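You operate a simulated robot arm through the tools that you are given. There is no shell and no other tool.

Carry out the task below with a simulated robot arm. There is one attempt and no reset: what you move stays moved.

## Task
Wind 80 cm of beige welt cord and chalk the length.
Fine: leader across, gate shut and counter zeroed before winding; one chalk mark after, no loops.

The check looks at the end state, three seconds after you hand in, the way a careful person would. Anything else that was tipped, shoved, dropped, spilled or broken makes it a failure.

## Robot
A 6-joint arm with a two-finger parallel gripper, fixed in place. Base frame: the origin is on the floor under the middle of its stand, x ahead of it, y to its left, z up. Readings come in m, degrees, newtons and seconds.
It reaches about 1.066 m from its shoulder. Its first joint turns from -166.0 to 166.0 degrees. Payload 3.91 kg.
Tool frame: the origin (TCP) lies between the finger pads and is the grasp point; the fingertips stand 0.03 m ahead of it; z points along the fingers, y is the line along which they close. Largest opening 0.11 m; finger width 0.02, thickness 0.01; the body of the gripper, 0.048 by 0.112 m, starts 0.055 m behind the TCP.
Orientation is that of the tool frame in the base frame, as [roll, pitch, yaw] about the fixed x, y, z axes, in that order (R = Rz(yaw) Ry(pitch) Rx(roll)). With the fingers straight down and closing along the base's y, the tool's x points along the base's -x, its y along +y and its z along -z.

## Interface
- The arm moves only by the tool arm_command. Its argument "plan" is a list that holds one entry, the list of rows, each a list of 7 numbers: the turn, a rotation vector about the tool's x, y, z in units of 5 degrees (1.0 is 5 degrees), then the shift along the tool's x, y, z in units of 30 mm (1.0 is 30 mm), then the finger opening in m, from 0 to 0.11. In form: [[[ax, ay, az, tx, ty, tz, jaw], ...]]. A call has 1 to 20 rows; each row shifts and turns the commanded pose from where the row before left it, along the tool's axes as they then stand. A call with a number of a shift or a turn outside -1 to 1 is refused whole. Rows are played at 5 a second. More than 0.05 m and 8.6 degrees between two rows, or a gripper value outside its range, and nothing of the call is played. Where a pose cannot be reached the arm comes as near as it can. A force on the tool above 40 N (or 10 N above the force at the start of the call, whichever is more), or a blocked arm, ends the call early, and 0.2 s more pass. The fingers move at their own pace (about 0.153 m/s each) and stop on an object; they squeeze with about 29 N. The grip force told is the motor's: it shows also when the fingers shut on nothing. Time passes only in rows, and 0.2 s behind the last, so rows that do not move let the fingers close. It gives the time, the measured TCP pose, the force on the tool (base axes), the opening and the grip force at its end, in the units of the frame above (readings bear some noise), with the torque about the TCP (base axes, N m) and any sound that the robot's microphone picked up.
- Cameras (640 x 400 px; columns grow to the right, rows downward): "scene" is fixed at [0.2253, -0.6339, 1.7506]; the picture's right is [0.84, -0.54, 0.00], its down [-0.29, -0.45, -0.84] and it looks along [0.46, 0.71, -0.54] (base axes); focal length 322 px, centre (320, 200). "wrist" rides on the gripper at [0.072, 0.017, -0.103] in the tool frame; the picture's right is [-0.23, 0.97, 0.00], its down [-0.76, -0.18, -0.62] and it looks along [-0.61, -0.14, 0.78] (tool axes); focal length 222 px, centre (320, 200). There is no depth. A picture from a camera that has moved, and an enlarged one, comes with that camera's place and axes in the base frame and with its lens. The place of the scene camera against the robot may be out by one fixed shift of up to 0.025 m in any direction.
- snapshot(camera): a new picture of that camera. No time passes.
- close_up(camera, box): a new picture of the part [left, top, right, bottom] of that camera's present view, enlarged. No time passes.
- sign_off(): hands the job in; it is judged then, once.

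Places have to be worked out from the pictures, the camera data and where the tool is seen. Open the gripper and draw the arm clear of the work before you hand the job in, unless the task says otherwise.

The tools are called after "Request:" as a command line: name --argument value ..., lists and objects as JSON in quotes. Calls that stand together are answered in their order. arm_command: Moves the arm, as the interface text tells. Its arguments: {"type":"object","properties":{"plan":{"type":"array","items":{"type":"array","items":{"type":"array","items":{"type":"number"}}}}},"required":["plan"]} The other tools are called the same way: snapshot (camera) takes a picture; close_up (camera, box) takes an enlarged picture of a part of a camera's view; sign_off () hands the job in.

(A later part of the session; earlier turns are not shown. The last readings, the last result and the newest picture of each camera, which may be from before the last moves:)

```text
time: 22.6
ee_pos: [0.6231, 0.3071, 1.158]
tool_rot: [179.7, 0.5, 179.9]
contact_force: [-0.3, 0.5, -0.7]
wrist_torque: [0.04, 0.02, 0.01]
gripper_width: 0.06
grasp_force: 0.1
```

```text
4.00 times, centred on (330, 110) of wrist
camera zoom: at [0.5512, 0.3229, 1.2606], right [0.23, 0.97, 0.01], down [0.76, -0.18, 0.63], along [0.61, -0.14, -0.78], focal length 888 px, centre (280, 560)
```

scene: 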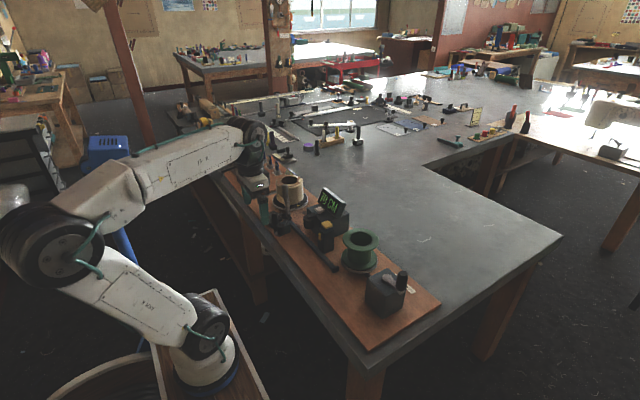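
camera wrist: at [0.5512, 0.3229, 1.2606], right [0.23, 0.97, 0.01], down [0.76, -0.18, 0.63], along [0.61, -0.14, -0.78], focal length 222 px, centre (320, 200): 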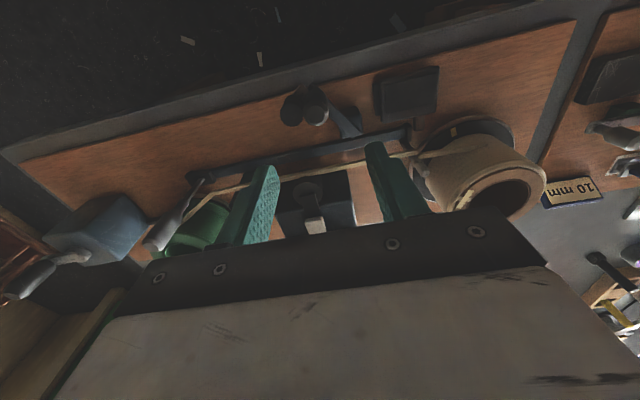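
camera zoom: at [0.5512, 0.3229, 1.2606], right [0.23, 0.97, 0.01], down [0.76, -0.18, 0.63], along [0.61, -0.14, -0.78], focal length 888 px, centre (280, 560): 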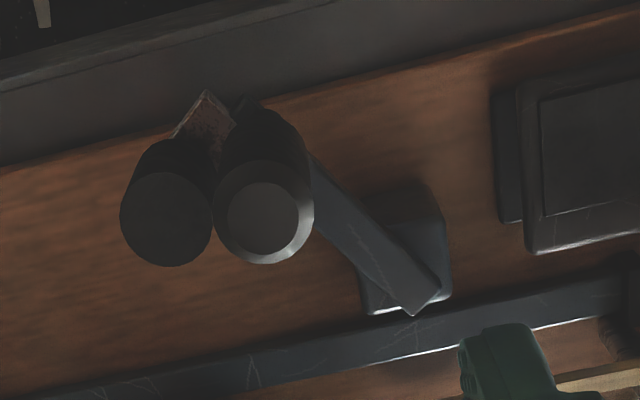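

The post top refines to about (0.622, 0.304, 1.03) with radius ~13 mm, the roller beside it at (0.631, 0.269) with its top at 0.98, and the pivot near (0.68, 0.341). I'll turn the tool 55° counter-clockwise so the pads face along the gate's swing direction.

Request:
arm_command --plan '[[[0, 0, -1, 0.02, -0.05, 0, 0.06], [0, 0, -1, 0, -0.05, 0, 0.06], [0, 0, -1, 0, 0, 0, 0.06], [0, 0, -1, 0, 0, 0, 0.06], [0, 0, -1, 0, 0, 0, 0.06], [0, 0, -1, 0, 0, 0, 0.06], [0, 0, -1, 0, 0, 0, 0.06], [0, 0, -1, 0, 0, 0, 0.06], [0, 0, -1, 0, 0, 0, 0.06], [0, 0, -1, 0, 0, 0, 0.06], [0, 0, -1, 0, 0, 0, 0.06], [0, 0, 0, 0, 0, 0, 0.06]]]'

Request:
snapshot --camera "wrist"

Request:
close_up --camera "scene" --box '[230, 140, 350, 250]'

```text
time: 25.2
ee_pos: [0.6231, 0.3038, 1.1571]
tool_rot: [-179.9, 0.5, -125.0]
contact_force: [-0.3, -0.1, 0.3]
wrist_torque: [-0.01, -0.01, 0.03]
gripper_width: 0.0601
grasp_force: 0.1
```

```text
taken
camera wrist: at [0.567, 0.2524, 1.2596], right [-0.67, 0.74, 0.0], down [0.58, 0.52, 0.63], along [0.47, 0.42, -0.78], focal length 222 px, centre (320, 200)
```

wrist: 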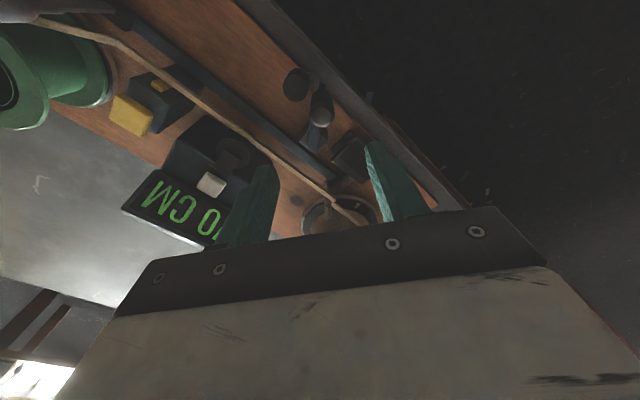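

```text
3.64 times, centred on (290, 195) of scene
camera zoom: at [0.2253, -0.6339, 1.7506], right [0.84, -0.54, 0.0], down [-0.29, -0.45, -0.84], along [0.46, 0.71, -0.54], focal length 1170 px, centre (429, 218)
```

zoom: 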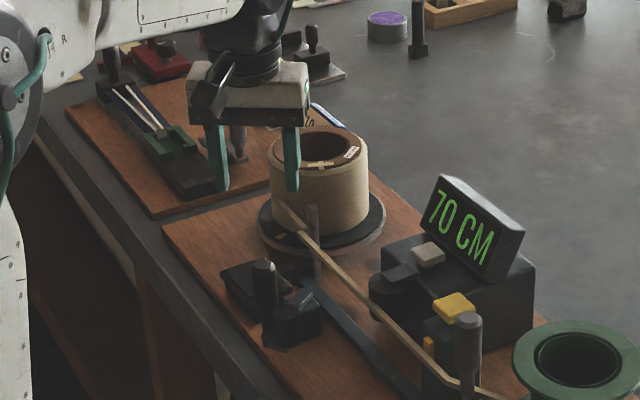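

Request:
close_up --camera "wrist" --box '[220, 40, 380, 170]'

```text
3.08 times, centred on (300, 105) of wrist
camera zoom: at [0.567, 0.2524, 1.2596], right [-0.67, 0.74, 0.0], down [0.58, 0.52, 0.63], along [0.47, 0.42, -0.78], focal length 684 px, centre (382, 492)
```

zoom: 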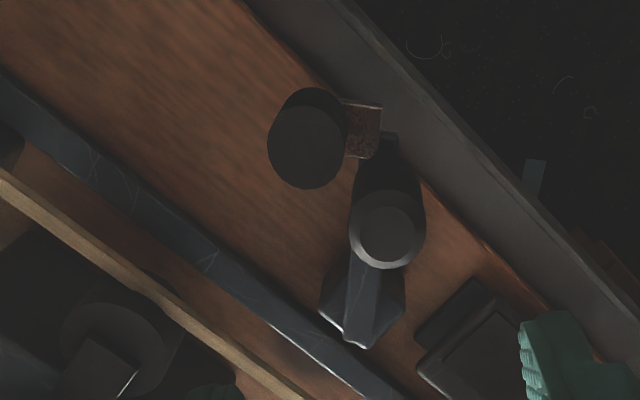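

The pads now face along the swing direction, with the post centred at about (0.621, 0.303). I'll descend to TCP z≈1.03, tips at 1.00 above the roller, and then narrow the fingers to a loose cage.

Request:
arm_command --plan '[[[0, 0, 0, 0, 0, 0.9, 0.06], [0, 0, 0, 0, 0, 0.9, 0.06], [0, 0, 0, 0, 0, 0.9, 0.06], [0, 0, 0, 0, 0, 0.9, 0.06], [0, 0, 0, 0, 0, 0.6, 0.06], [0, 0, 0, 0, 0, 0, 0.045], [0, 0, 0, 0, 0, 0, 0.034], [0, 0, 0, 0, 0, 0, 0.034]]]'

Request:
snapshot --camera "wrist"

Request:
close_up --camera "scene" --box '[230, 150, 330, 240]'

```text
time: 27.0
ee_pos: [0.6255, 0.3042, 1.0314]
tool_rot: [-179.8, 0.5, -125.0]
contact_force: [0.2, 0.0, -0.1]
wrist_torque: [-0.02, -0.04, 0.01]
gripper_width: 0.0339
grasp_force: 0.1
```

```text
taken
camera wrist: at [0.5683, 0.253, 1.1343], right [-0.67, 0.75, 0.0], down [0.58, 0.52, 0.63], along [0.47, 0.42, -0.78], focal length 222 px, centre (320, 200)
```

wrist: 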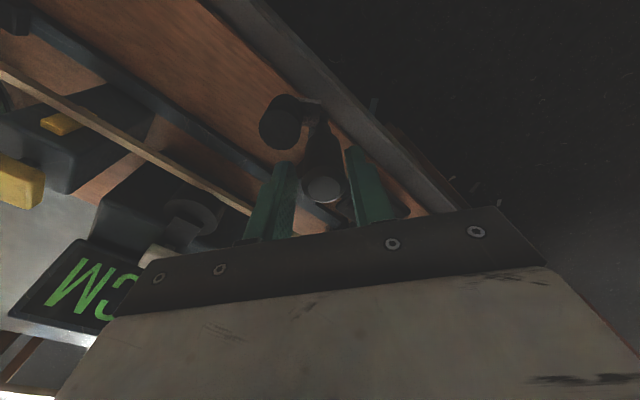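

```text
4.44 times, centred on (280, 195) of scene
camera zoom: at [0.2253, -0.6339, 1.7506], right [0.84, -0.54, 0.0], down [-0.29, -0.45, -0.84], along [0.46, 0.71, -0.54], focal length 1431 px, centre (498, 222)
```

zoom: 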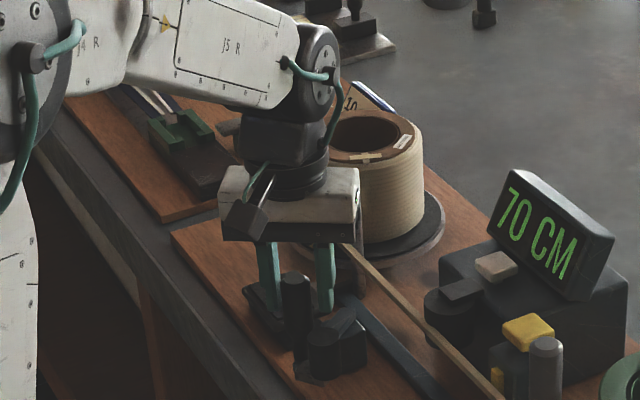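

The post is caged between the pads near the TCP. I'll swing the gate the first 25° along its arc about the pivot and check.

Request:
arm_command --plan '[[[0, 0, 0, 0.07, -0.22, 0, 0.034], [0, 0, 0, 0.055, -0.19, 0, 0.034], [0, 0, 0, 0.037, -0.197, 0, 0.034], [0, 0, 0, 0.023, -0.2, 0, 0.034], [0, 0, 0, 0.004, -0.198, 0, 0.034], [0, 0, 0, 0, 0, 0, 0.034]]]'

Request:
snapshot --camera "wrist"

Request:
close_up --camera "scene" --box '[230, 150, 330, 240]'

```text
time: 28.4
ee_pos: [0.6443, 0.2809, 1.0319]
tool_rot: [-179.7, 0.4, -125.0]
contact_force: [-0.4, -0.3, -0.3]
wrist_torque: [0.0, 0.01, -0.02]
gripper_width: 0.0343
grasp_force: 0.6
```

```text
taken
camera wrist: at [0.5891, 0.2305, 1.1341], right [-0.67, 0.75, 0.0], down [0.58, 0.52, 0.63], along [0.47, 0.42, -0.78], focal length 222 px, centre (320, 200)
```

wrist: 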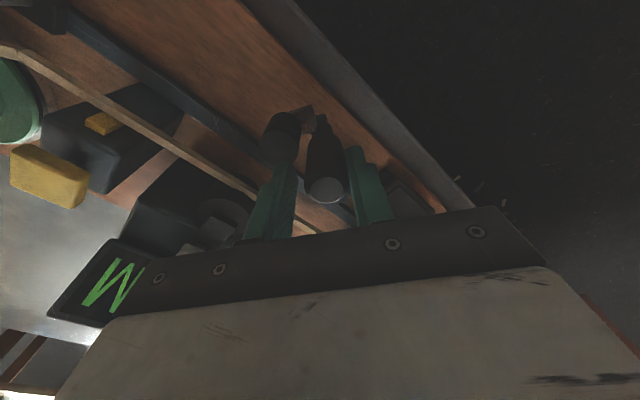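

```text
4.44 times, centred on (280, 195) of scene
camera zoom: at [0.2253, -0.6339, 1.7506], right [0.84, -0.54, 0.0], down [-0.29, -0.45, -0.84], along [0.46, 0.71, -0.54], focal length 1431 px, centre (498, 222)
```

zoom: 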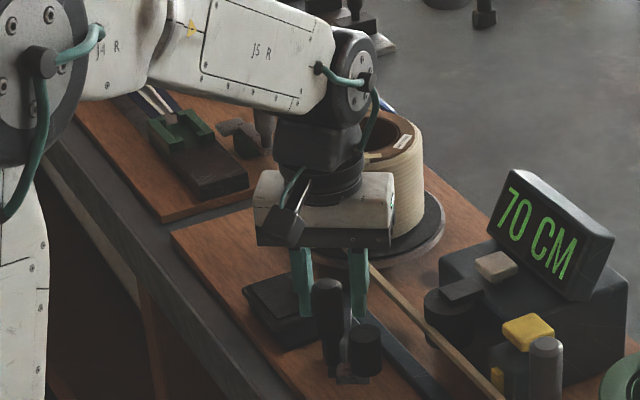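

The gate swings along with little force. Continuing along the arc with the next 25°, watching for contact.

Request:
arm_command --plan '[[[0, 0, 0, -0.013, -0.199, 0, 0.034], [0, 0, 0, -0.032, -0.197, 0, 0.034], [0, 0, 0, -0.045, -0.192, 0, 0.034], [0, 0, 0, -0.065, -0.191, 0, 0.034], [0, 0, 0, 0, 0, 0, 0.034]]]'

Request:
snapshot --camera "wrist"

Request:
close_up --camera "scene" --box '[250, 170, 330, 240]'

```text
time: 29.6
ee_pos: [0.6674, 0.2729, 1.0315]
tool_rot: [-179.8, 0.3, -125.0]
contact_force: [-0.5, -0.5, 0.3]
wrist_torque: [0.02, 0.01, 0.01]
gripper_width: 0.0343
grasp_force: 0.9
```

```text
taken
camera wrist: at [0.6105, 0.2215, 1.134], right [-0.67, 0.74, 0.0], down [0.58, 0.52, 0.63], along [0.47, 0.42, -0.78], focal length 222 px, centre (320, 200)
```

wrist: 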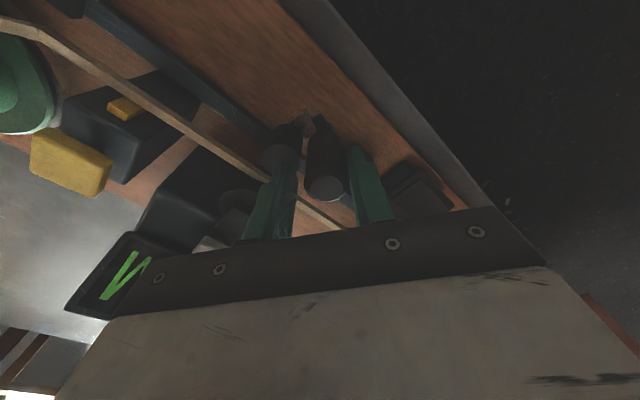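

```text
5.71 times, centred on (290, 205) of scene
camera zoom: at [0.2253, -0.6339, 1.7506], right [0.84, -0.54, 0.0], down [-0.29, -0.45, -0.84], along [0.46, 0.71, -0.54], focal length 1839 px, centre (491, 171)
```

zoom: 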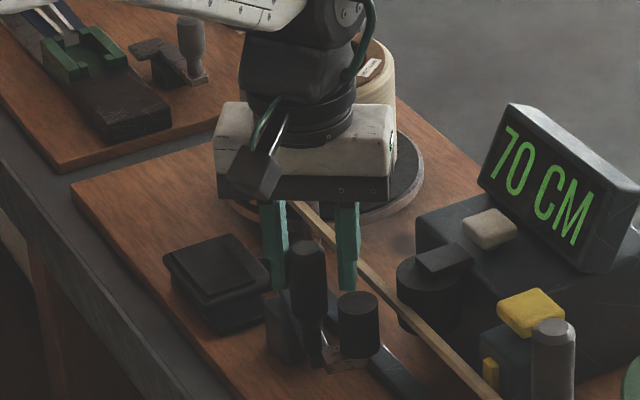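

The roller is approaching the cord with a small gap left. I'll carry on with two more steps and watch the force.

Request:
arm_command --plan '[[[0, 0, 0, -0.076, -0.183, 0, 0.034], [0, 0, 0, -0.091, -0.176, 0, 0.034], [0, 0, 0, 0, 0, 0, 0.034]]]'

Request:
snapshot --camera "wrist"

Request:
close_up --camera "scene" --box '[250, 170, 330, 240]'

```text
time: 30.4
ee_pos: [0.6777, 0.2698, 1.0321]
tool_rot: [-179.7, 0.4, -125.1]
contact_force: [-0.1, -0.4, 0.5]
wrist_torque: [-0.03, 0.0, 0.01]
gripper_width: 0.0341
grasp_force: 0.1
```

```text
taken
camera wrist: at [0.6223, 0.2194, 1.1343], right [-0.67, 0.75, 0.0], down [0.58, 0.52, 0.63], along [0.47, 0.42, -0.78], focal length 222 px, centre (320, 200)
```

wrist: 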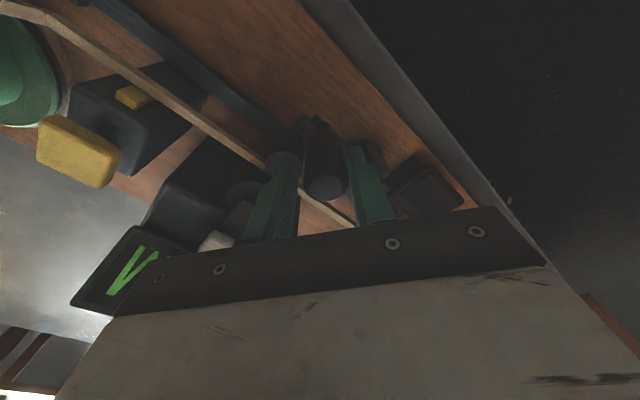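

```text
5.71 times, centred on (290, 205) of scene
camera zoom: at [0.2253, -0.6339, 1.7506], right [0.84, -0.54, 0.0], down [-0.29, -0.45, -0.84], along [0.46, 0.71, -0.54], focal length 1839 px, centre (491, 171)
```

zoom: 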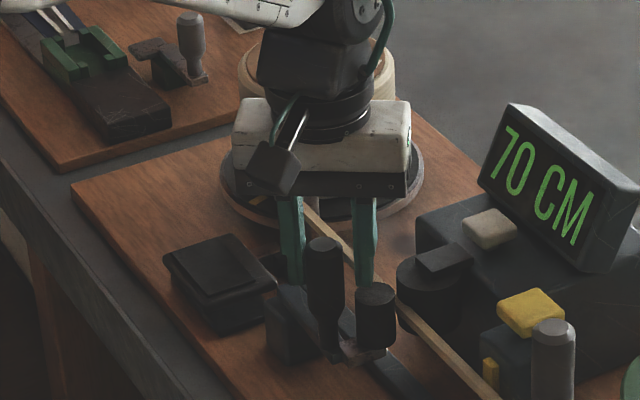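

The roller is now next to the cord and there is still no resistance. Continuing in small steps until the roller seats against cord and wheel.

Request:
arm_command --plan '[[[0, 0, 0, -0.053, -0.085, 0, 0.034], [0, 0, 0, -0.053, -0.085, 0, 0.034], [0, 0, 0, 0, 0, 0, 0.034]]]'

Request:
close_up --camera "wrist" --box '[200, 80, 400, 240]'

Request:
close_up --camera "scene" --box '[260, 180, 330, 240]'

```text
time: 31.2
ee_pos: [0.6848, 0.2711, 1.031]
tool_rot: [-179.8, 0.3, -125.0]
contact_force: [-2.9, 0.9, 1.3]
wrist_torque: [0.06, 0.14, -0.01]
gripper_width: 0.0358
grasp_force: 1.1
```

```text
2.50 times, centred on (300, 160) of wrist
camera zoom: at [0.6279, 0.2198, 1.1334], right [-0.67, 0.75, 0.0], down [0.58, 0.52, 0.63], along [0.47, 0.42, -0.78], focal length 555 px, centre (370, 300)
```

zoom: 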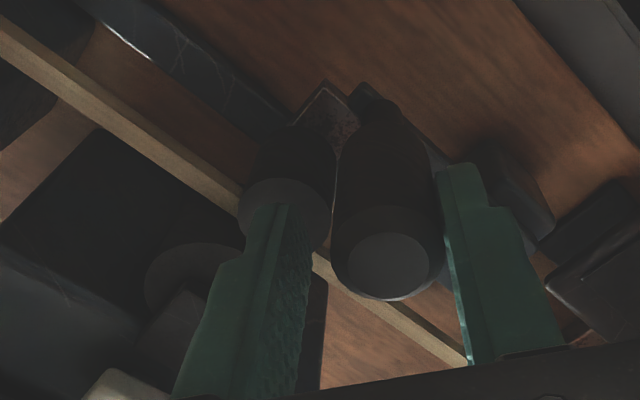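

```text
6.67 times, centred on (295, 210) of scene
camera zoom: at [0.2253, -0.6339, 1.7506], right [0.84, -0.54, 0.0], down [-0.29, -0.45, -0.84], along [0.46, 0.71, -0.54], focal length 2146 px, centre (487, 133)
```

zoom: 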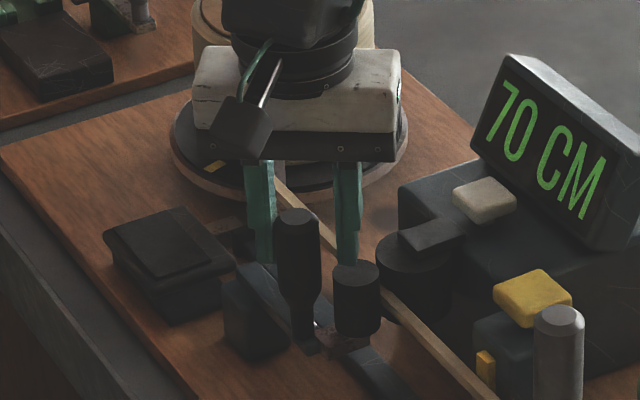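

A first resistance of about 3 N appears. I'll press a little further in small steps to seat it.

Request:
arm_command --plan '[[[0, 0, 0, -0.06, -0.07, 0, 0.034], [0, 0, 0, -0.06, -0.07, 0, 0.034], [0, 0, 0, 0, 0, 0, 0.034]]]'

Request:
close_up --camera "wrist" --box '[200, 80, 400, 240]'

Request:
close_up --camera "scene" --box '[260, 180, 330, 240]'

```text
time: 32.0
ee_pos: [0.6883, 0.2724, 1.0314]
tool_rot: [-179.9, 0.2, -125.0]
contact_force: [-16.4, 4.0, -0.7]
wrist_torque: [0.05, 0.36, 0.0]
gripper_width: 0.042
grasp_force: 8.0
```

```text
2.50 times, centred on (300, 160) of wrist
camera zoom: at [0.633, 0.221, 1.1335], right [-0.67, 0.74, 0.0], down [0.58, 0.52, 0.63], along [0.47, 0.42, -0.78], focal length 555 px, centre (370, 300)
```

zoom: 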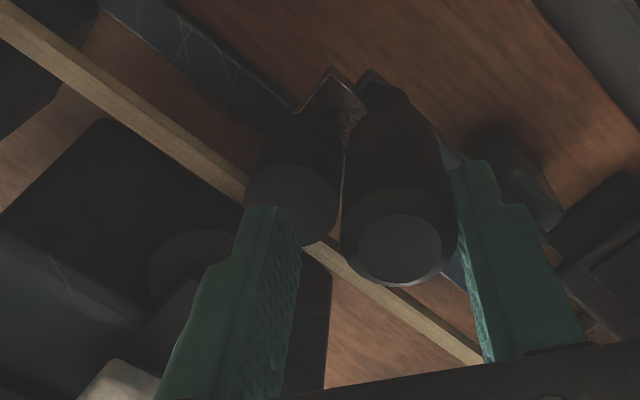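

```text
6.67 times, centred on (295, 210) of scene
camera zoom: at [0.2253, -0.6339, 1.7506], right [0.84, -0.54, 0.0], down [-0.29, -0.45, -0.84], along [0.46, 0.71, -0.54], focal length 2146 px, centre (487, 133)
```

zoom: 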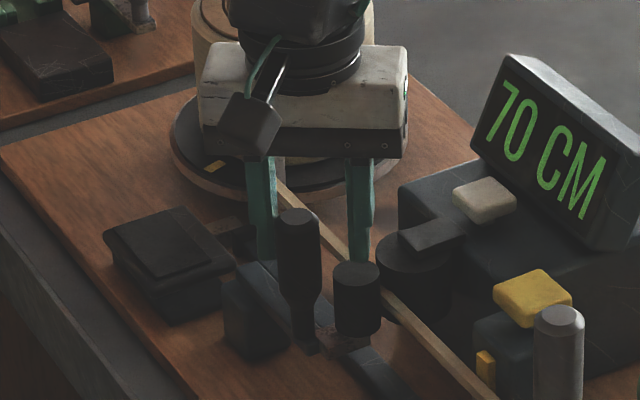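

The gate now resists with ~17 N and the roller visibly touches the cord at the wheel. I'll press one small step more to make sure it is seated, then check for a click.

Request:
arm_command --plan '[[[0, 0, 0, -0.05, -0.06, 0, 0.034], [0, 0, 0, 0, 0, 0, 0.034], [0, 0, 0, 0, 0, 0, 0.034]]]'

Request:
close_up --camera "scene" --box '[260, 180, 330, 240]'

```text
time: 32.8
ee_pos: [0.6925, 0.2723, 1.0313]
tool_rot: [-179.8, 0.4, -125.0]
contact_force: [-20.3, 12.6, -2.1]
wrist_torque: [0.15, 0.19, -0.19]
gripper_width: 0.0464
grasp_force: 12.5
```

```text
6.67 times, centred on (295, 210) of scene
camera zoom: at [0.2253, -0.6339, 1.7506], right [0.84, -0.54, 0.0], down [-0.29, -0.45, -0.84], along [0.46, 0.71, -0.54], focal length 2146 px, centre (487, 133)
```

zoom: 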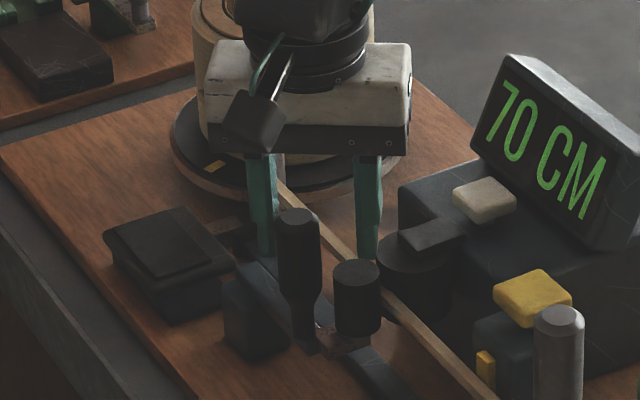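

The gate did not move any further, so it is against its stop. I'll open the fingers, lift straight up and see whether the gate stays shut.

Request:
arm_command --plan '[[[0, 0, 0, 0, 0, 0, 0.055], [0, 0, 0, 0, 0.15, 0, 0.065], [0, 0, 0, 0, 0.1, 0, 0.065], [0, 0, 0, 0, 0, -0.6, 0.065], [0, 0, 0, 0, 0, -1, 0.065], [0, 0, 0, 0, 0, -1, 0.065], [0, 0, 0, 0, 0, -1, 0.065], [0, 0, 0, 0, 0, -1, 0.065], [0, 0, 0, 0, 0, 0, 0.065]]]'

Request:
snapshot --camera "wrist"

Request:
close_up --camera "scene" --box '[260, 180, 330, 240]'

```text
time: 34.8
ee_pos: [0.6871, 0.2727, 1.1705]
tool_rot: [-179.7, 0.3, -125.0]
contact_force: [-0.2, -0.2, -0.2]
wrist_torque: [0.02, 0.01, -0.04]
gripper_width: 0.0649
grasp_force: 0.1
```

```text
taken
camera wrist: at [0.631, 0.2221, 1.2725], right [-0.67, 0.75, 0.0], down [0.58, 0.52, 0.63], along [0.47, 0.42, -0.78], focal length 222 px, centre (320, 200)
```

wrist: 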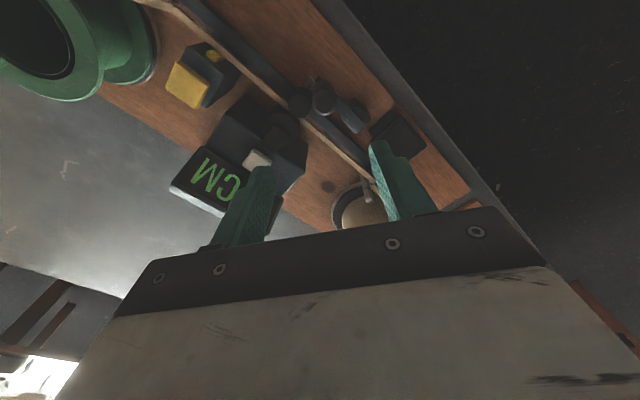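

```text
6.67 times, centred on (295, 210) of scene
camera zoom: at [0.2253, -0.6339, 1.7506], right [0.84, -0.54, 0.0], down [-0.29, -0.45, -0.84], along [0.46, 0.71, -0.54], focal length 2146 px, centre (487, 133)
```

zoom: 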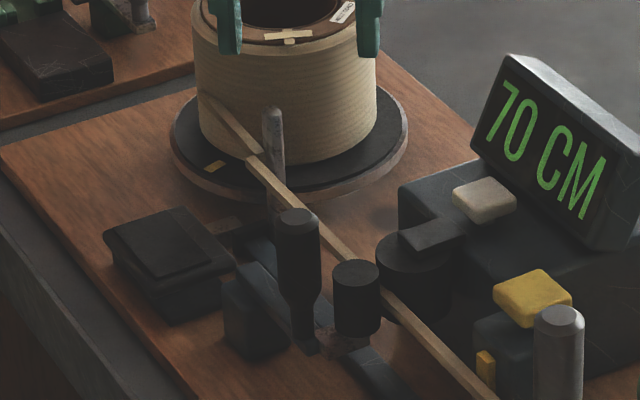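

Request:
close_up --camera "wrist" --box '[220, 60, 380, 180]'

Request:
close_up --camera "scene" --box '[285, 190, 335, 240]'

```text
3.33 times, centred on (300, 120) of wrist
camera zoom: at [0.631, 0.2221, 1.2725], right [-0.67, 0.75, 0.0], down [0.58, 0.52, 0.63], along [0.47, 0.42, -0.78], focal length 740 px, centre (387, 467)
```

zoom: 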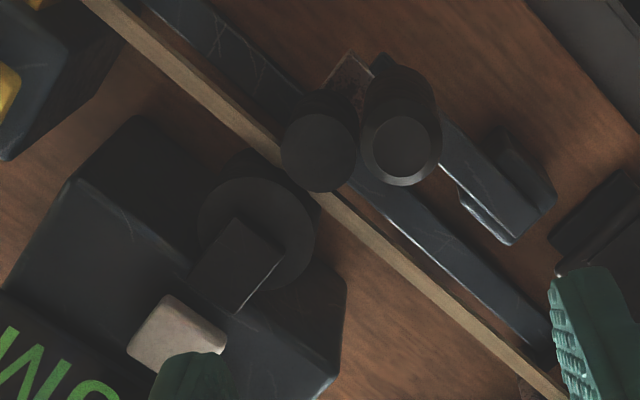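

```text
8.00 times, centred on (310, 215) of scene
camera zoom: at [0.2253, -0.6339, 1.7506], right [0.84, -0.54, 0.0], down [-0.29, -0.45, -0.84], along [0.46, 0.71, -0.54], focal length 2575 px, centre (400, 80)
```

zoom: 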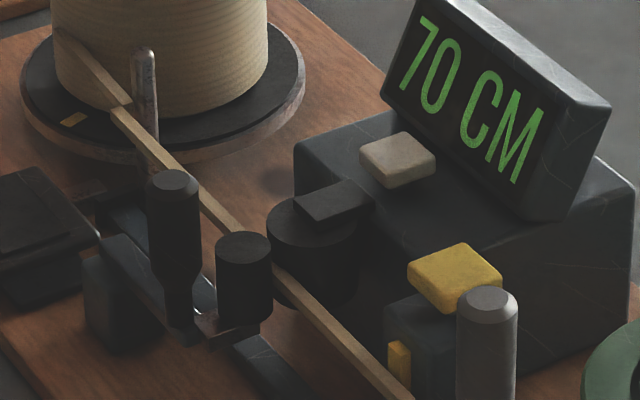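

The gate stays shut with the cord pinched between roller and wheel. Next I zero the counter: I'll turn the tool back to square and close the fingers to use them as a pusher.

Request:
arm_command --plan '[[[0, 0, 1, 0, 0, -0.2, 0.065], [0, 0, 1, 0, 0, 0, 0.065], [0, 0, 1, 0, 0, 0, 0.065], [0, 0, 1, 0, 0, 0, 0.065], [0, 0, 1, 0, 0, 0, 0.03], [0, 0, 1, 0, 0, 0, 0], [0, 0, 1, 0, 0, 0, 0], [0, 0, 1, 0, 0, 0, 0], [0, 0, 1, 0, 0, 0, 0], [0, 0, 1, 0, 0, 0, 0], [0, 0, 1, 0, 0, 0, 0], [0, 0, 0, 0, 0, 0, 0]]]'

Request:
snapshot --camera "wrist"

```text
time: 37.4
ee_pos: [0.685, 0.2762, 1.1754]
tool_rot: [179.8, 0.5, 179.9]
contact_force: [-0.2, 1.0, 0.5]
wrist_torque: [-0.01, -0.01, 0.01]
gripper_width: 0.0
grasp_force: 28.7
```

```text
taken
camera wrist: at [0.6122, 0.2905, 1.2784], right [0.23, 0.97, 0.01], down [0.76, -0.18, 0.63], along [0.61, -0.14, -0.78], focal length 222 px, centre (320, 200)
```

wrist: 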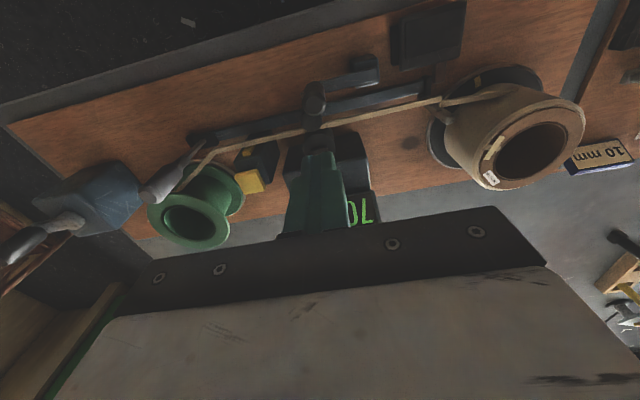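

Fingers shut; the button is hidden under them in this view, so I'll use the scene camera too. Moving to above the button, about (0.799, 0.259), with the tips at z≈1.07.

Request:
arm_command --plan '[[[0, 0, 0, -0.76, -0.113, 0.3, 0], [0, 0, 0, -0.76, -0.113, 0.4, 0], [0, 0, 0, -0.76, -0.113, 0.5, 0], [0, 0, 0, -0.76, -0.113, 0.6, 0], [0, 0, 0, -0.76, -0.113, 0.7, 0], [0, 0, 0, 0, 0, 0, 0]]]'

Request:
close_up --camera "scene" --box '[285, 165, 365, 235]'

Request:
close_up --camera "wrist" --box '[220, 80, 420, 240]'

```text
time: 38.8
ee_pos: [0.8012, 0.257, 1.1021]
tool_rot: [179.8, 0.5, -180.0]
contact_force: [-0.8, -0.4, 0.5]
wrist_torque: [0.0, 0.01, 0.03]
gripper_width: 0.0
grasp_force: 29.1
```

```text
5.71 times, centred on (325, 200) of scene
camera zoom: at [0.2253, -0.6339, 1.7506], right [0.84, -0.54, 0.0], down [-0.29, -0.45, -0.84], along [0.46, 0.71, -0.54], focal length 1839 px, centre (291, 200)
```

zoom: 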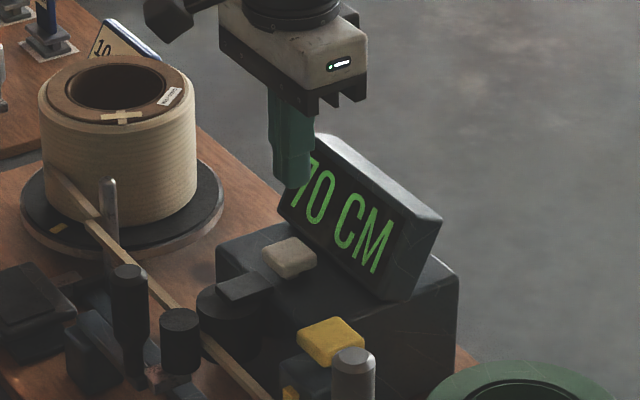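

```text
2.50 times, centred on (320, 160) of wrist
camera zoom: at [0.7271, 0.2732, 1.2038], right [0.23, 0.97, 0.01], down [0.76, -0.18, 0.63], along [0.61, -0.14, -0.78], focal length 555 px, centre (320, 300)
```

zoom: 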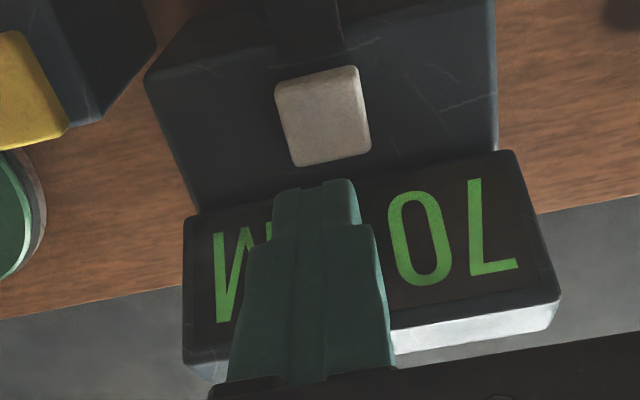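

The button is at about (0.799, 0.258) with its top near z=1.01, directly under the fingertips (tips at 1.072). I'll descend to just above it, then press in 2 mm steps.

Request:
arm_command --plan '[[[0, 0, 0, 0.05, 0.03, 0.6, 0], [0, 0, 0, 0, 0, 0.6, 0], [0, 0, 0, 0, 0, 0.5, 0], [0, 0, 0, 0, 0, 0, 0]]]'

Request:
close_up --camera "scene" --box '[285, 165, 365, 235]'

Request:
close_up --camera "wrist" --box '[220, 80, 420, 240]'

```text
time: 39.8
ee_pos: [0.7991, 0.2591, 1.05]
tool_rot: [179.8, 0.4, -180.0]
contact_force: [0.7, -0.1, 0.3]
wrist_torque: [0.01, 0.02, 0.02]
gripper_width: 0.0
grasp_force: 28.4
```

```text
5.71 times, centred on (325, 200) of scene
camera zoom: at [0.2253, -0.6339, 1.7506], right [0.84, -0.54, 0.0], down [-0.29, -0.45, -0.84], along [0.46, 0.71, -0.54], focal length 1839 px, centre (291, 200)
```

zoom: 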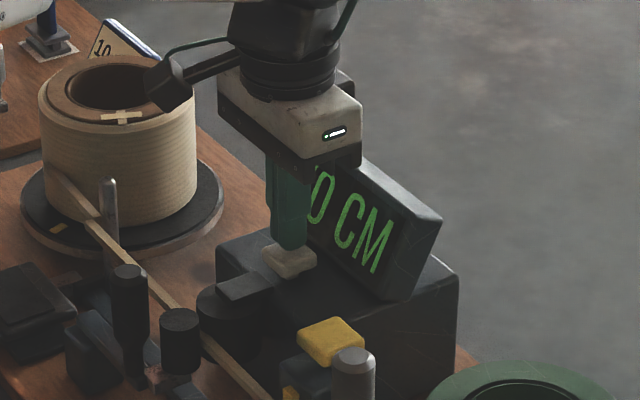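

```text
2.50 times, centred on (320, 160) of wrist
camera zoom: at [0.7255, 0.2745, 1.1527], right [0.23, 0.97, 0.01], down [0.76, -0.18, 0.63], along [0.61, -0.14, -0.78], focal length 555 px, centre (320, 300)
```

zoom: 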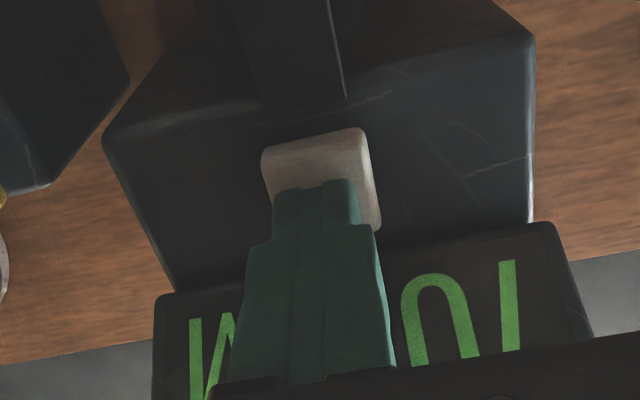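

Tips are over the button, about 10 mm above it. Now pressing in small steps.

Request:
arm_command --plan '[[[0, 0, 0, 0, 0, 0.1, 0], [0, 0, 0, 0, 0, 0.1, 0], [0, 0, 0, 0, 0, 0.08, 0], [0, 0, 0, 0, 0, 0.08, 0], [0, 0, 0, 0, 0, 0.08, 0], [0, 0, 0, 0, 0, 0, 0]]]'

Request:
close_up --camera "scene" --box '[285, 165, 365, 235]'

```text
time: 41.2
ee_pos: [0.7995, 0.2588, 1.0371]
tool_rot: [179.8, 0.4, -180.0]
contact_force: [-0.1, 0.8, 2.5]
wrist_torque: [0.01, 0.07, 0.01]
gripper_width: 0.0
grasp_force: 29.0
heard: click
```

```text
5.71 times, centred on (325, 200) of scene
camera zoom: at [0.2253, -0.6339, 1.7506], right [0.84, -0.54, 0.0], down [-0.29, -0.45, -0.84], along [0.46, 0.71, -0.54], focal length 1839 px, centre (291, 200)
```

zoom: 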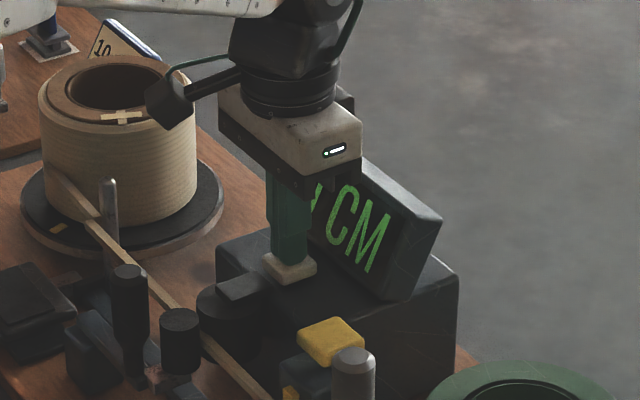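

A click was heard at about 2.5 N. I'll lift off the button and read the display.

Request:
arm_command --plan '[[[0, 0, 0, 0, 0, -0.5, 0], [0, 0, 0, 0, 0, -1, 0], [0, 0, 0, 0, 0, -1, 0], [0, 0, 0, 0, 0, -1, 0], [0, 0, 0, 0, 0, -0.8, 0], [0, 0, 0, 0, 0, 0, 0]]]'

Request:
close_up --camera "scene" --box '[285, 165, 365, 235]'

```text
time: 42.6
ee_pos: [0.7992, 0.2587, 1.1658]
tool_rot: [179.8, 0.4, 180.0]
contact_force: [-0.2, 0.0, 0.5]
wrist_torque: [-0.01, 0.0, -0.02]
gripper_width: 0.0001
grasp_force: 28.5
```

```text
5.71 times, centred on (325, 200) of scene
camera zoom: at [0.2253, -0.6339, 1.7506], right [0.84, -0.54, 0.0], down [-0.29, -0.45, -0.84], along [0.46, 0.71, -0.54], focal length 1839 px, centre (291, 200)
```

zoom: 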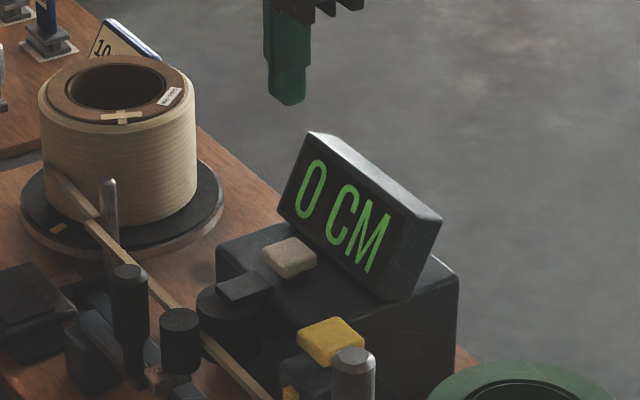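

The counter reads 0 CM. Next is the winder: I'll move above the crank knob at about (0.776, -0.235) at z≈1.165 with the fingers opening, and inspect the reel and crank on the way.

Request:
arm_command --plan '[[[0, 0, 0, 0.043, -0.97, 0, 0], [0, 0, 0, 0.043, -0.97, 0, 0.03], [0, 0, 0, 0.043, -0.97, 0, 0.06], [0, 0, 0, 0.043, -0.97, 0, 0.08], [0, 0, 0, 0.043, -0.97, 0, 0.08], [0, 0, 0, 0.043, -0.97, 0, 0.08], [0, 0, 0, 0.043, -0.97, 0, 0.08], [0, 0, 0, 0.043, -0.97, 0, 0.08], [0, 0, 0, 0, 0, 0, 0.08]]]'

Request:
snapshot --camera "wrist"

Request:
close_up --camera "scene" --box '[320, 210, 440, 320]'

```text
time: 44.6
ee_pos: [0.7883, 0.0249, 1.1655]
tool_rot: [179.9, 0.4, 180.0]
contact_force: [1.0, 0.6, -0.9]
wrist_torque: [0.01, -0.02, -0.01]
gripper_width: 0.0799
grasp_force: 0.0
```

```text
taken
camera wrist: at [0.7143, 0.0402, 1.2683], right [0.23, 0.97, 0.01], down [0.76, -0.18, 0.63], along [0.61, -0.14, -0.78], focal length 222 px, centre (320, 200)
```

wrist: 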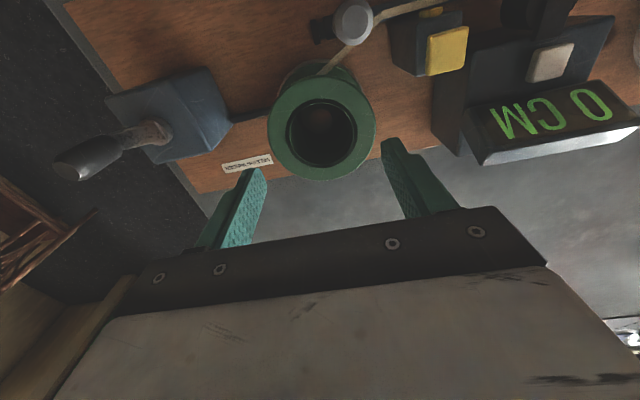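

```text
3.64 times, centred on (380, 265) of scene
camera zoom: at [0.2253, -0.6339, 1.7506], right [0.84, -0.54, 0.0], down [-0.29, -0.45, -0.84], along [0.46, 0.71, -0.54], focal length 1170 px, centre (102, -36)
```

zoom: 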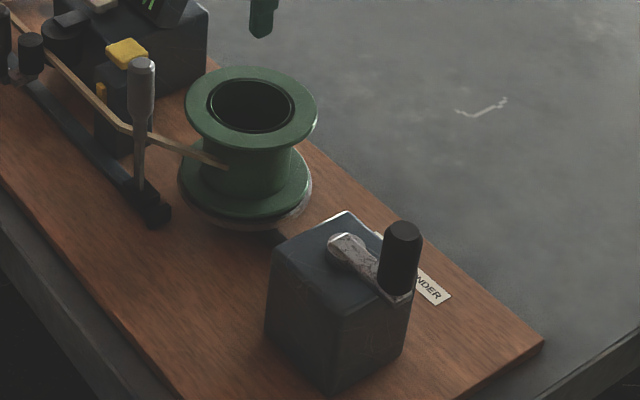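

Request:
close_up --camera "wrist" --box '[40, 0, 400, 200]'

Request:
close_up --camera "wrist" --box '[250, 0, 410, 100]'

Request:
close_up --camera "wrist" --box '[40, 50, 240, 190]'

Request:
close_up --camera "scene" --box '[335, 220, 395, 280]'

```text
1.78 times, centred on (220, 100) of wrist
camera zoom: at [0.7143, 0.0402, 1.2683], right [0.23, 0.97, 0.01], down [0.76, -0.18, 0.63], along [0.61, -0.14, -0.78], focal length 395 px, centre (498, 378)
```

zoom: 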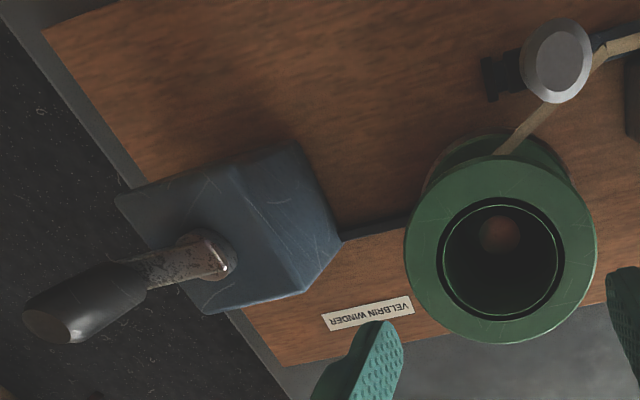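

```text
4.00 times, centred on (330, 50) of wrist
camera zoom: at [0.7143, 0.0402, 1.2683], right [0.23, 0.97, 0.01], down [0.76, -0.18, 0.63], along [0.61, -0.14, -0.78], focal length 888 px, centre (280, 800)
```

zoom: 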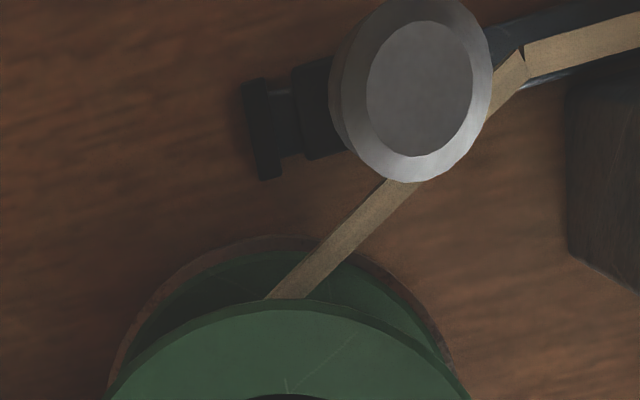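

```text
2.86 times, centred on (140, 120) of wrist
camera zoom: at [0.7143, 0.0402, 1.2683], right [0.23, 0.97, 0.01], down [0.76, -0.18, 0.63], along [0.61, -0.14, -0.78], focal length 635 px, centre (834, 429)
```

zoom: 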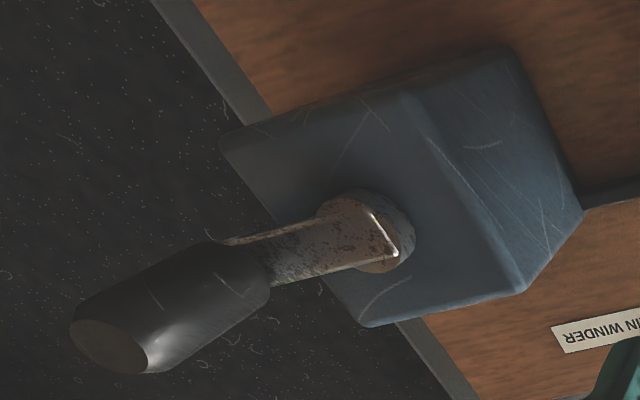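

```text
6.67 times, centred on (365, 250) of scene
camera zoom: at [0.2253, -0.6339, 1.7506], right [0.84, -0.54, 0.0], down [-0.29, -0.45, -0.84], along [0.46, 0.71, -0.54], focal length 2146 px, centre (20, -133)
```

zoom: 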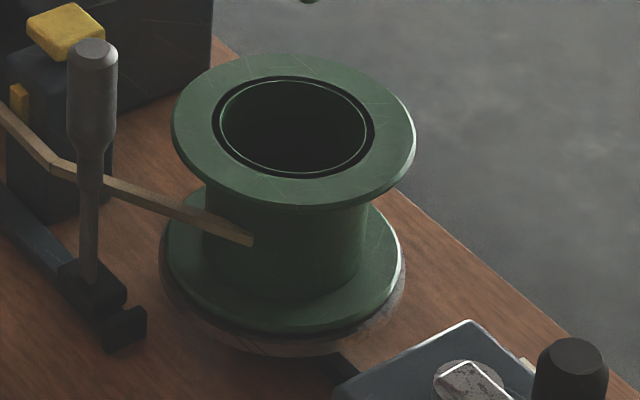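

Rechecking against this closer view, my earlier crank estimate was off: the knob top triangulates consistently to about (0.762, -0.203, 1.093) and the hub to (0.765, -0.160, 1.02), so the crank radius is ≈0.043. The cord is tangent on the reel's -x/-y side, so counter-clockwise from above winds it in. I'll get a closer look at the crank.

Request:
arm_command --plan '[[[0, 0, 0, 0.325, -0.88, -0.4, 0.11], [0, 0, 0, 0.325, -0.88, -0.4, 0.11], [0, 0, 0, 0.325, -0.88, -0.3, 0.11], [0, 0, 0, 0.325, -0.88, -0.3, 0.11], [0, 0, 0, 0.325, -0.88, -0.2, 0.11], [0, 0, 0, 0.325, -0.88, -0.1, 0.11], [0, 0, 0, 0.325, -0.88, -0.1, 0.11], [0, 0, 0, 0, 0, 0, 0.11]]]'

Request:
snapshot --camera "wrist"

Request:
close_up --camera "wrist" --box '[230, 80, 430, 220]'

```text
time: 46.4
ee_pos: [0.7183, -0.1604, 1.2185]
tool_rot: [179.7, 0.3, -179.9]
contact_force: [0.2, -0.3, -0.4]
wrist_torque: [0.01, 0.03, 0.01]
gripper_width: 0.1103
grasp_force: 0.0
```

```text
taken
camera wrist: at [0.6448, -0.1448, 1.3207], right [0.23, 0.97, 0.01], down [0.76, -0.18, 0.63], along [0.61, -0.14, -0.78], focal length 222 px, centre (320, 200)
```

wrist: 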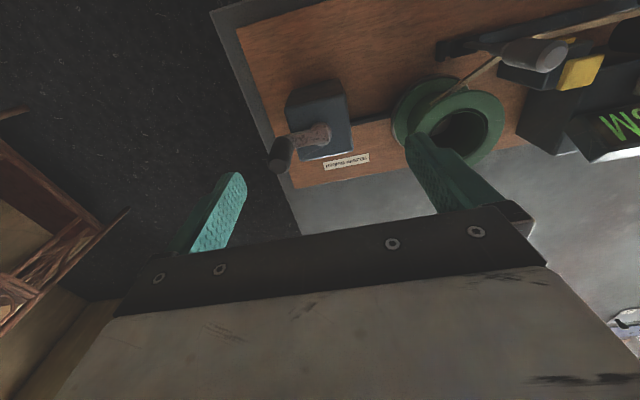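

```text
2.86 times, centred on (330, 150) of wrist
camera zoom: at [0.6448, -0.1448, 1.3207], right [0.23, 0.97, 0.01], down [0.76, -0.18, 0.63], along [0.61, -0.14, -0.78], focal length 635 px, centre (291, 343)
```

zoom: 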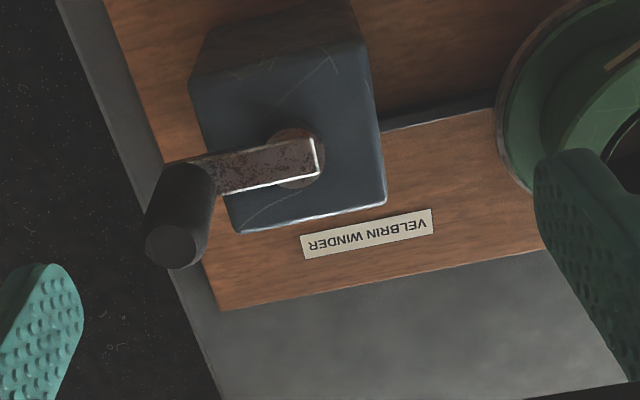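

The closer view gives the knob top at about (0.770, -0.227, 1.076) and the hub at (0.770, -0.1685, 1.01), so radius ≈0.0585. I'll push the knob with closed fingers from behind so it can only be driven forward, counter-clockwise; first I place the closed fingers above the start spot at (0.734, -0.215).

Request:
arm_command --plan '[[[0, 0, 0, -0.27, -0.91, 0.2, 0.06], [0, 0, 0, -0.27, -0.91, 0.2, 0.02], [0, 0, 0, 0, 0, 0, 0], [0, 0, 0, 0, 0, 0.8, 0], [0, 0, 0, 0, 0, 0.8, 0], [0, 0, 0, 0, 0, 0.8, 0], [0, 0, 0, 0, 0, 0, 0]]]'

Request:
snapshot --camera "wrist"

Request:
close_up --camera "scene" --box '[340, 220, 440, 320]'

```text
time: 48.0
ee_pos: [0.7354, -0.213, 1.1333]
tool_rot: [179.8, 0.5, -180.0]
contact_force: [0.5, -0.2, 0.6]
wrist_torque: [-0.01, -0.01, 0.0]
gripper_width: 0.0
grasp_force: 29.2
```

```text
taken
camera wrist: at [0.6612, -0.1981, 1.2355], right [0.23, 0.97, 0.01], down [0.76, -0.18, 0.63], along [0.61, -0.14, -0.78], focal length 222 px, centre (320, 200)
```

wrist: 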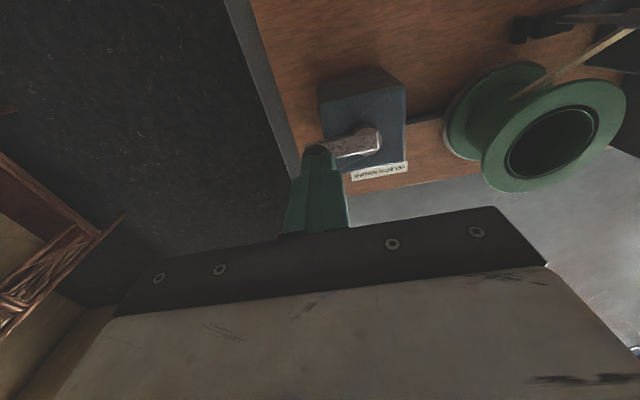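

```text
4.00 times, centred on (390, 270) of scene
camera zoom: at [0.2253, -0.6339, 1.7506], right [0.84, -0.54, 0.0], down [-0.29, -0.45, -0.84], along [0.46, 0.71, -0.54], focal length 1288 px, centre (40, -80)
```

zoom: 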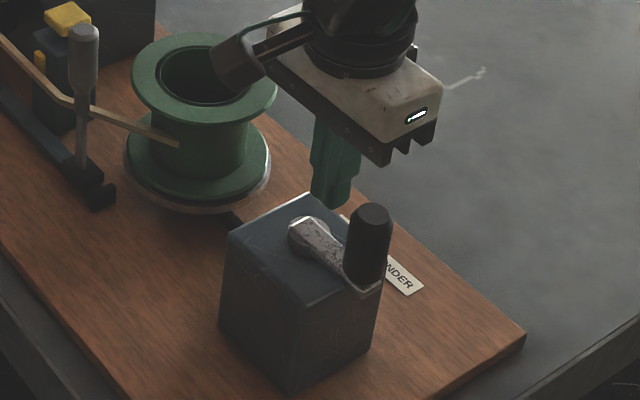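

The closed fingertips are about 37 mm behind the knob (in -x). I'll lower to TCP z≈1.065 so that the tips at 1.035 are beside the knob, clear of the crank arm and box.

Request:
arm_command --plan '[[[0, 0, 0, 0, 0, 0.8, 0], [0, 0, 0, 0, 0, 0.8, 0], [0, 0, 0, 0, 0, 0.6, 0], [0, 0, 0, 0, 0, 0, 0]]]'

Request:
close_up --camera "scene" --box '[350, 230, 430, 310]'

Request:
close_up --camera "wrist" --box '[220, 40, 480, 220]'

```text
time: 49.0
ee_pos: [0.7351, -0.2132, 1.0679]
tool_rot: [179.8, 0.4, 180.0]
contact_force: [-0.6, 0.7, -0.1]
wrist_torque: [0.0, 0.0, 0.02]
gripper_width: 0.0
grasp_force: 28.7
```

```text
5.00 times, centred on (390, 270) of scene
camera zoom: at [0.2253, -0.6339, 1.7506], right [0.84, -0.54, 0.0], down [-0.29, -0.45, -0.84], along [0.46, 0.71, -0.54], focal length 1609 px, centre (-30, -150)
```

zoom: 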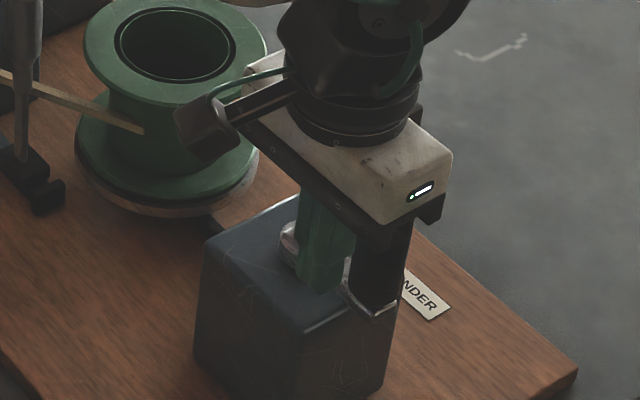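

```text
2.22 times, centred on (350, 130) of wrist
camera zoom: at [0.6617, -0.1978, 1.1704], right [0.23, 0.97, 0.01], down [0.76, -0.18, 0.63], along [0.61, -0.14, -0.78], focal length 494 px, centre (253, 356)
```

zoom: 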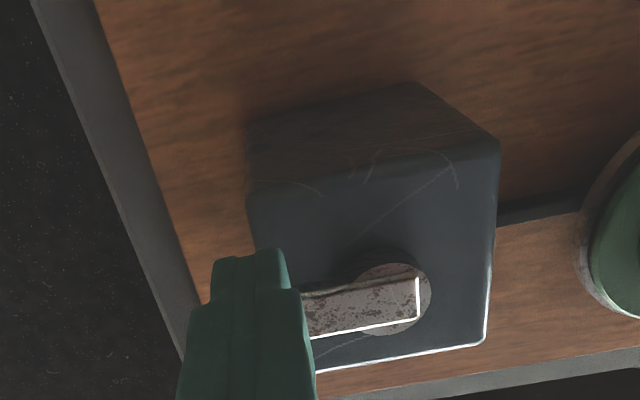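

Geometry confirmed: the hub is at (0.770, -0.1686) and the tips are on the -x side of the arm. I'll make a small test push of about 12° counter-clockwise and then look at the display and reel.

Request:
arm_command --plan '[[[0, 0, 0, -0.37, -0.29, 0, 0], [0, 0, 0, -0.15, -0.047, 0, 0], [0, 0, 0, -0.15, -0.047, 0, 0], [0, 0, 0, -0.15, -0.047, 0, 0], [0, 0, 0, 0, 0, 0, 0]]]'

Request:
close_up --camera "scene" --box '[350, 230, 430, 310]'

Request:
close_up --camera "scene" --box '[290, 180, 400, 280]'

```text
time: 50.2
ee_pos: [0.7609, -0.2257, 1.0672]
tool_rot: [179.8, 0.4, 180.0]
contact_force: [0.0, 0.7, -0.6]
wrist_torque: [0.01, -0.01, 0.02]
gripper_width: 0.0
grasp_force: 28.5
```

```text
5.00 times, centred on (390, 270) of scene
camera zoom: at [0.2253, -0.6339, 1.7506], right [0.84, -0.54, 0.0], down [-0.29, -0.45, -0.84], along [0.46, 0.71, -0.54], focal length 1609 px, centre (-30, -150)
```

zoom: 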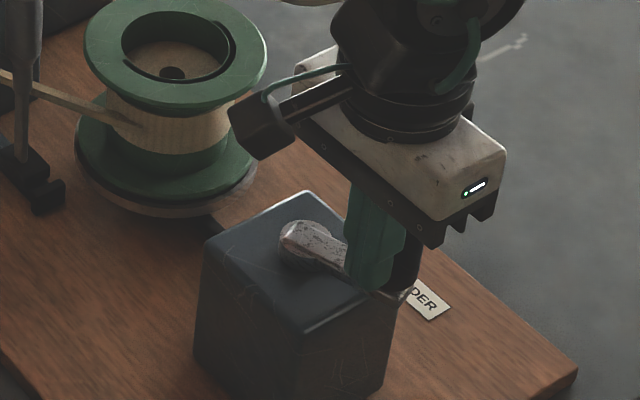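

```text
4.00 times, centred on (345, 230) of scene
camera zoom: at [0.2253, -0.6339, 1.7506], right [0.84, -0.54, 0.0], down [-0.29, -0.45, -0.84], along [0.46, 0.71, -0.54], focal length 1288 px, centre (220, 80)
```

zoom: 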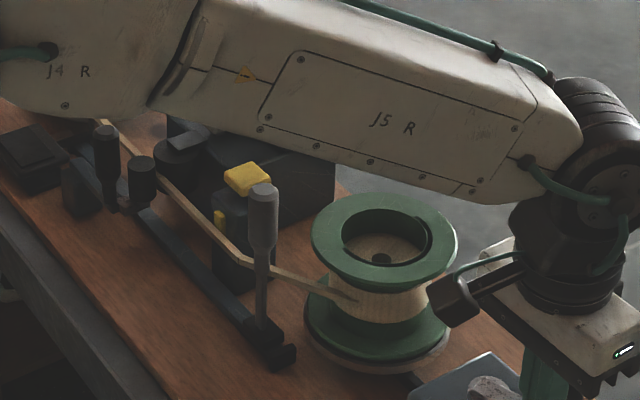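

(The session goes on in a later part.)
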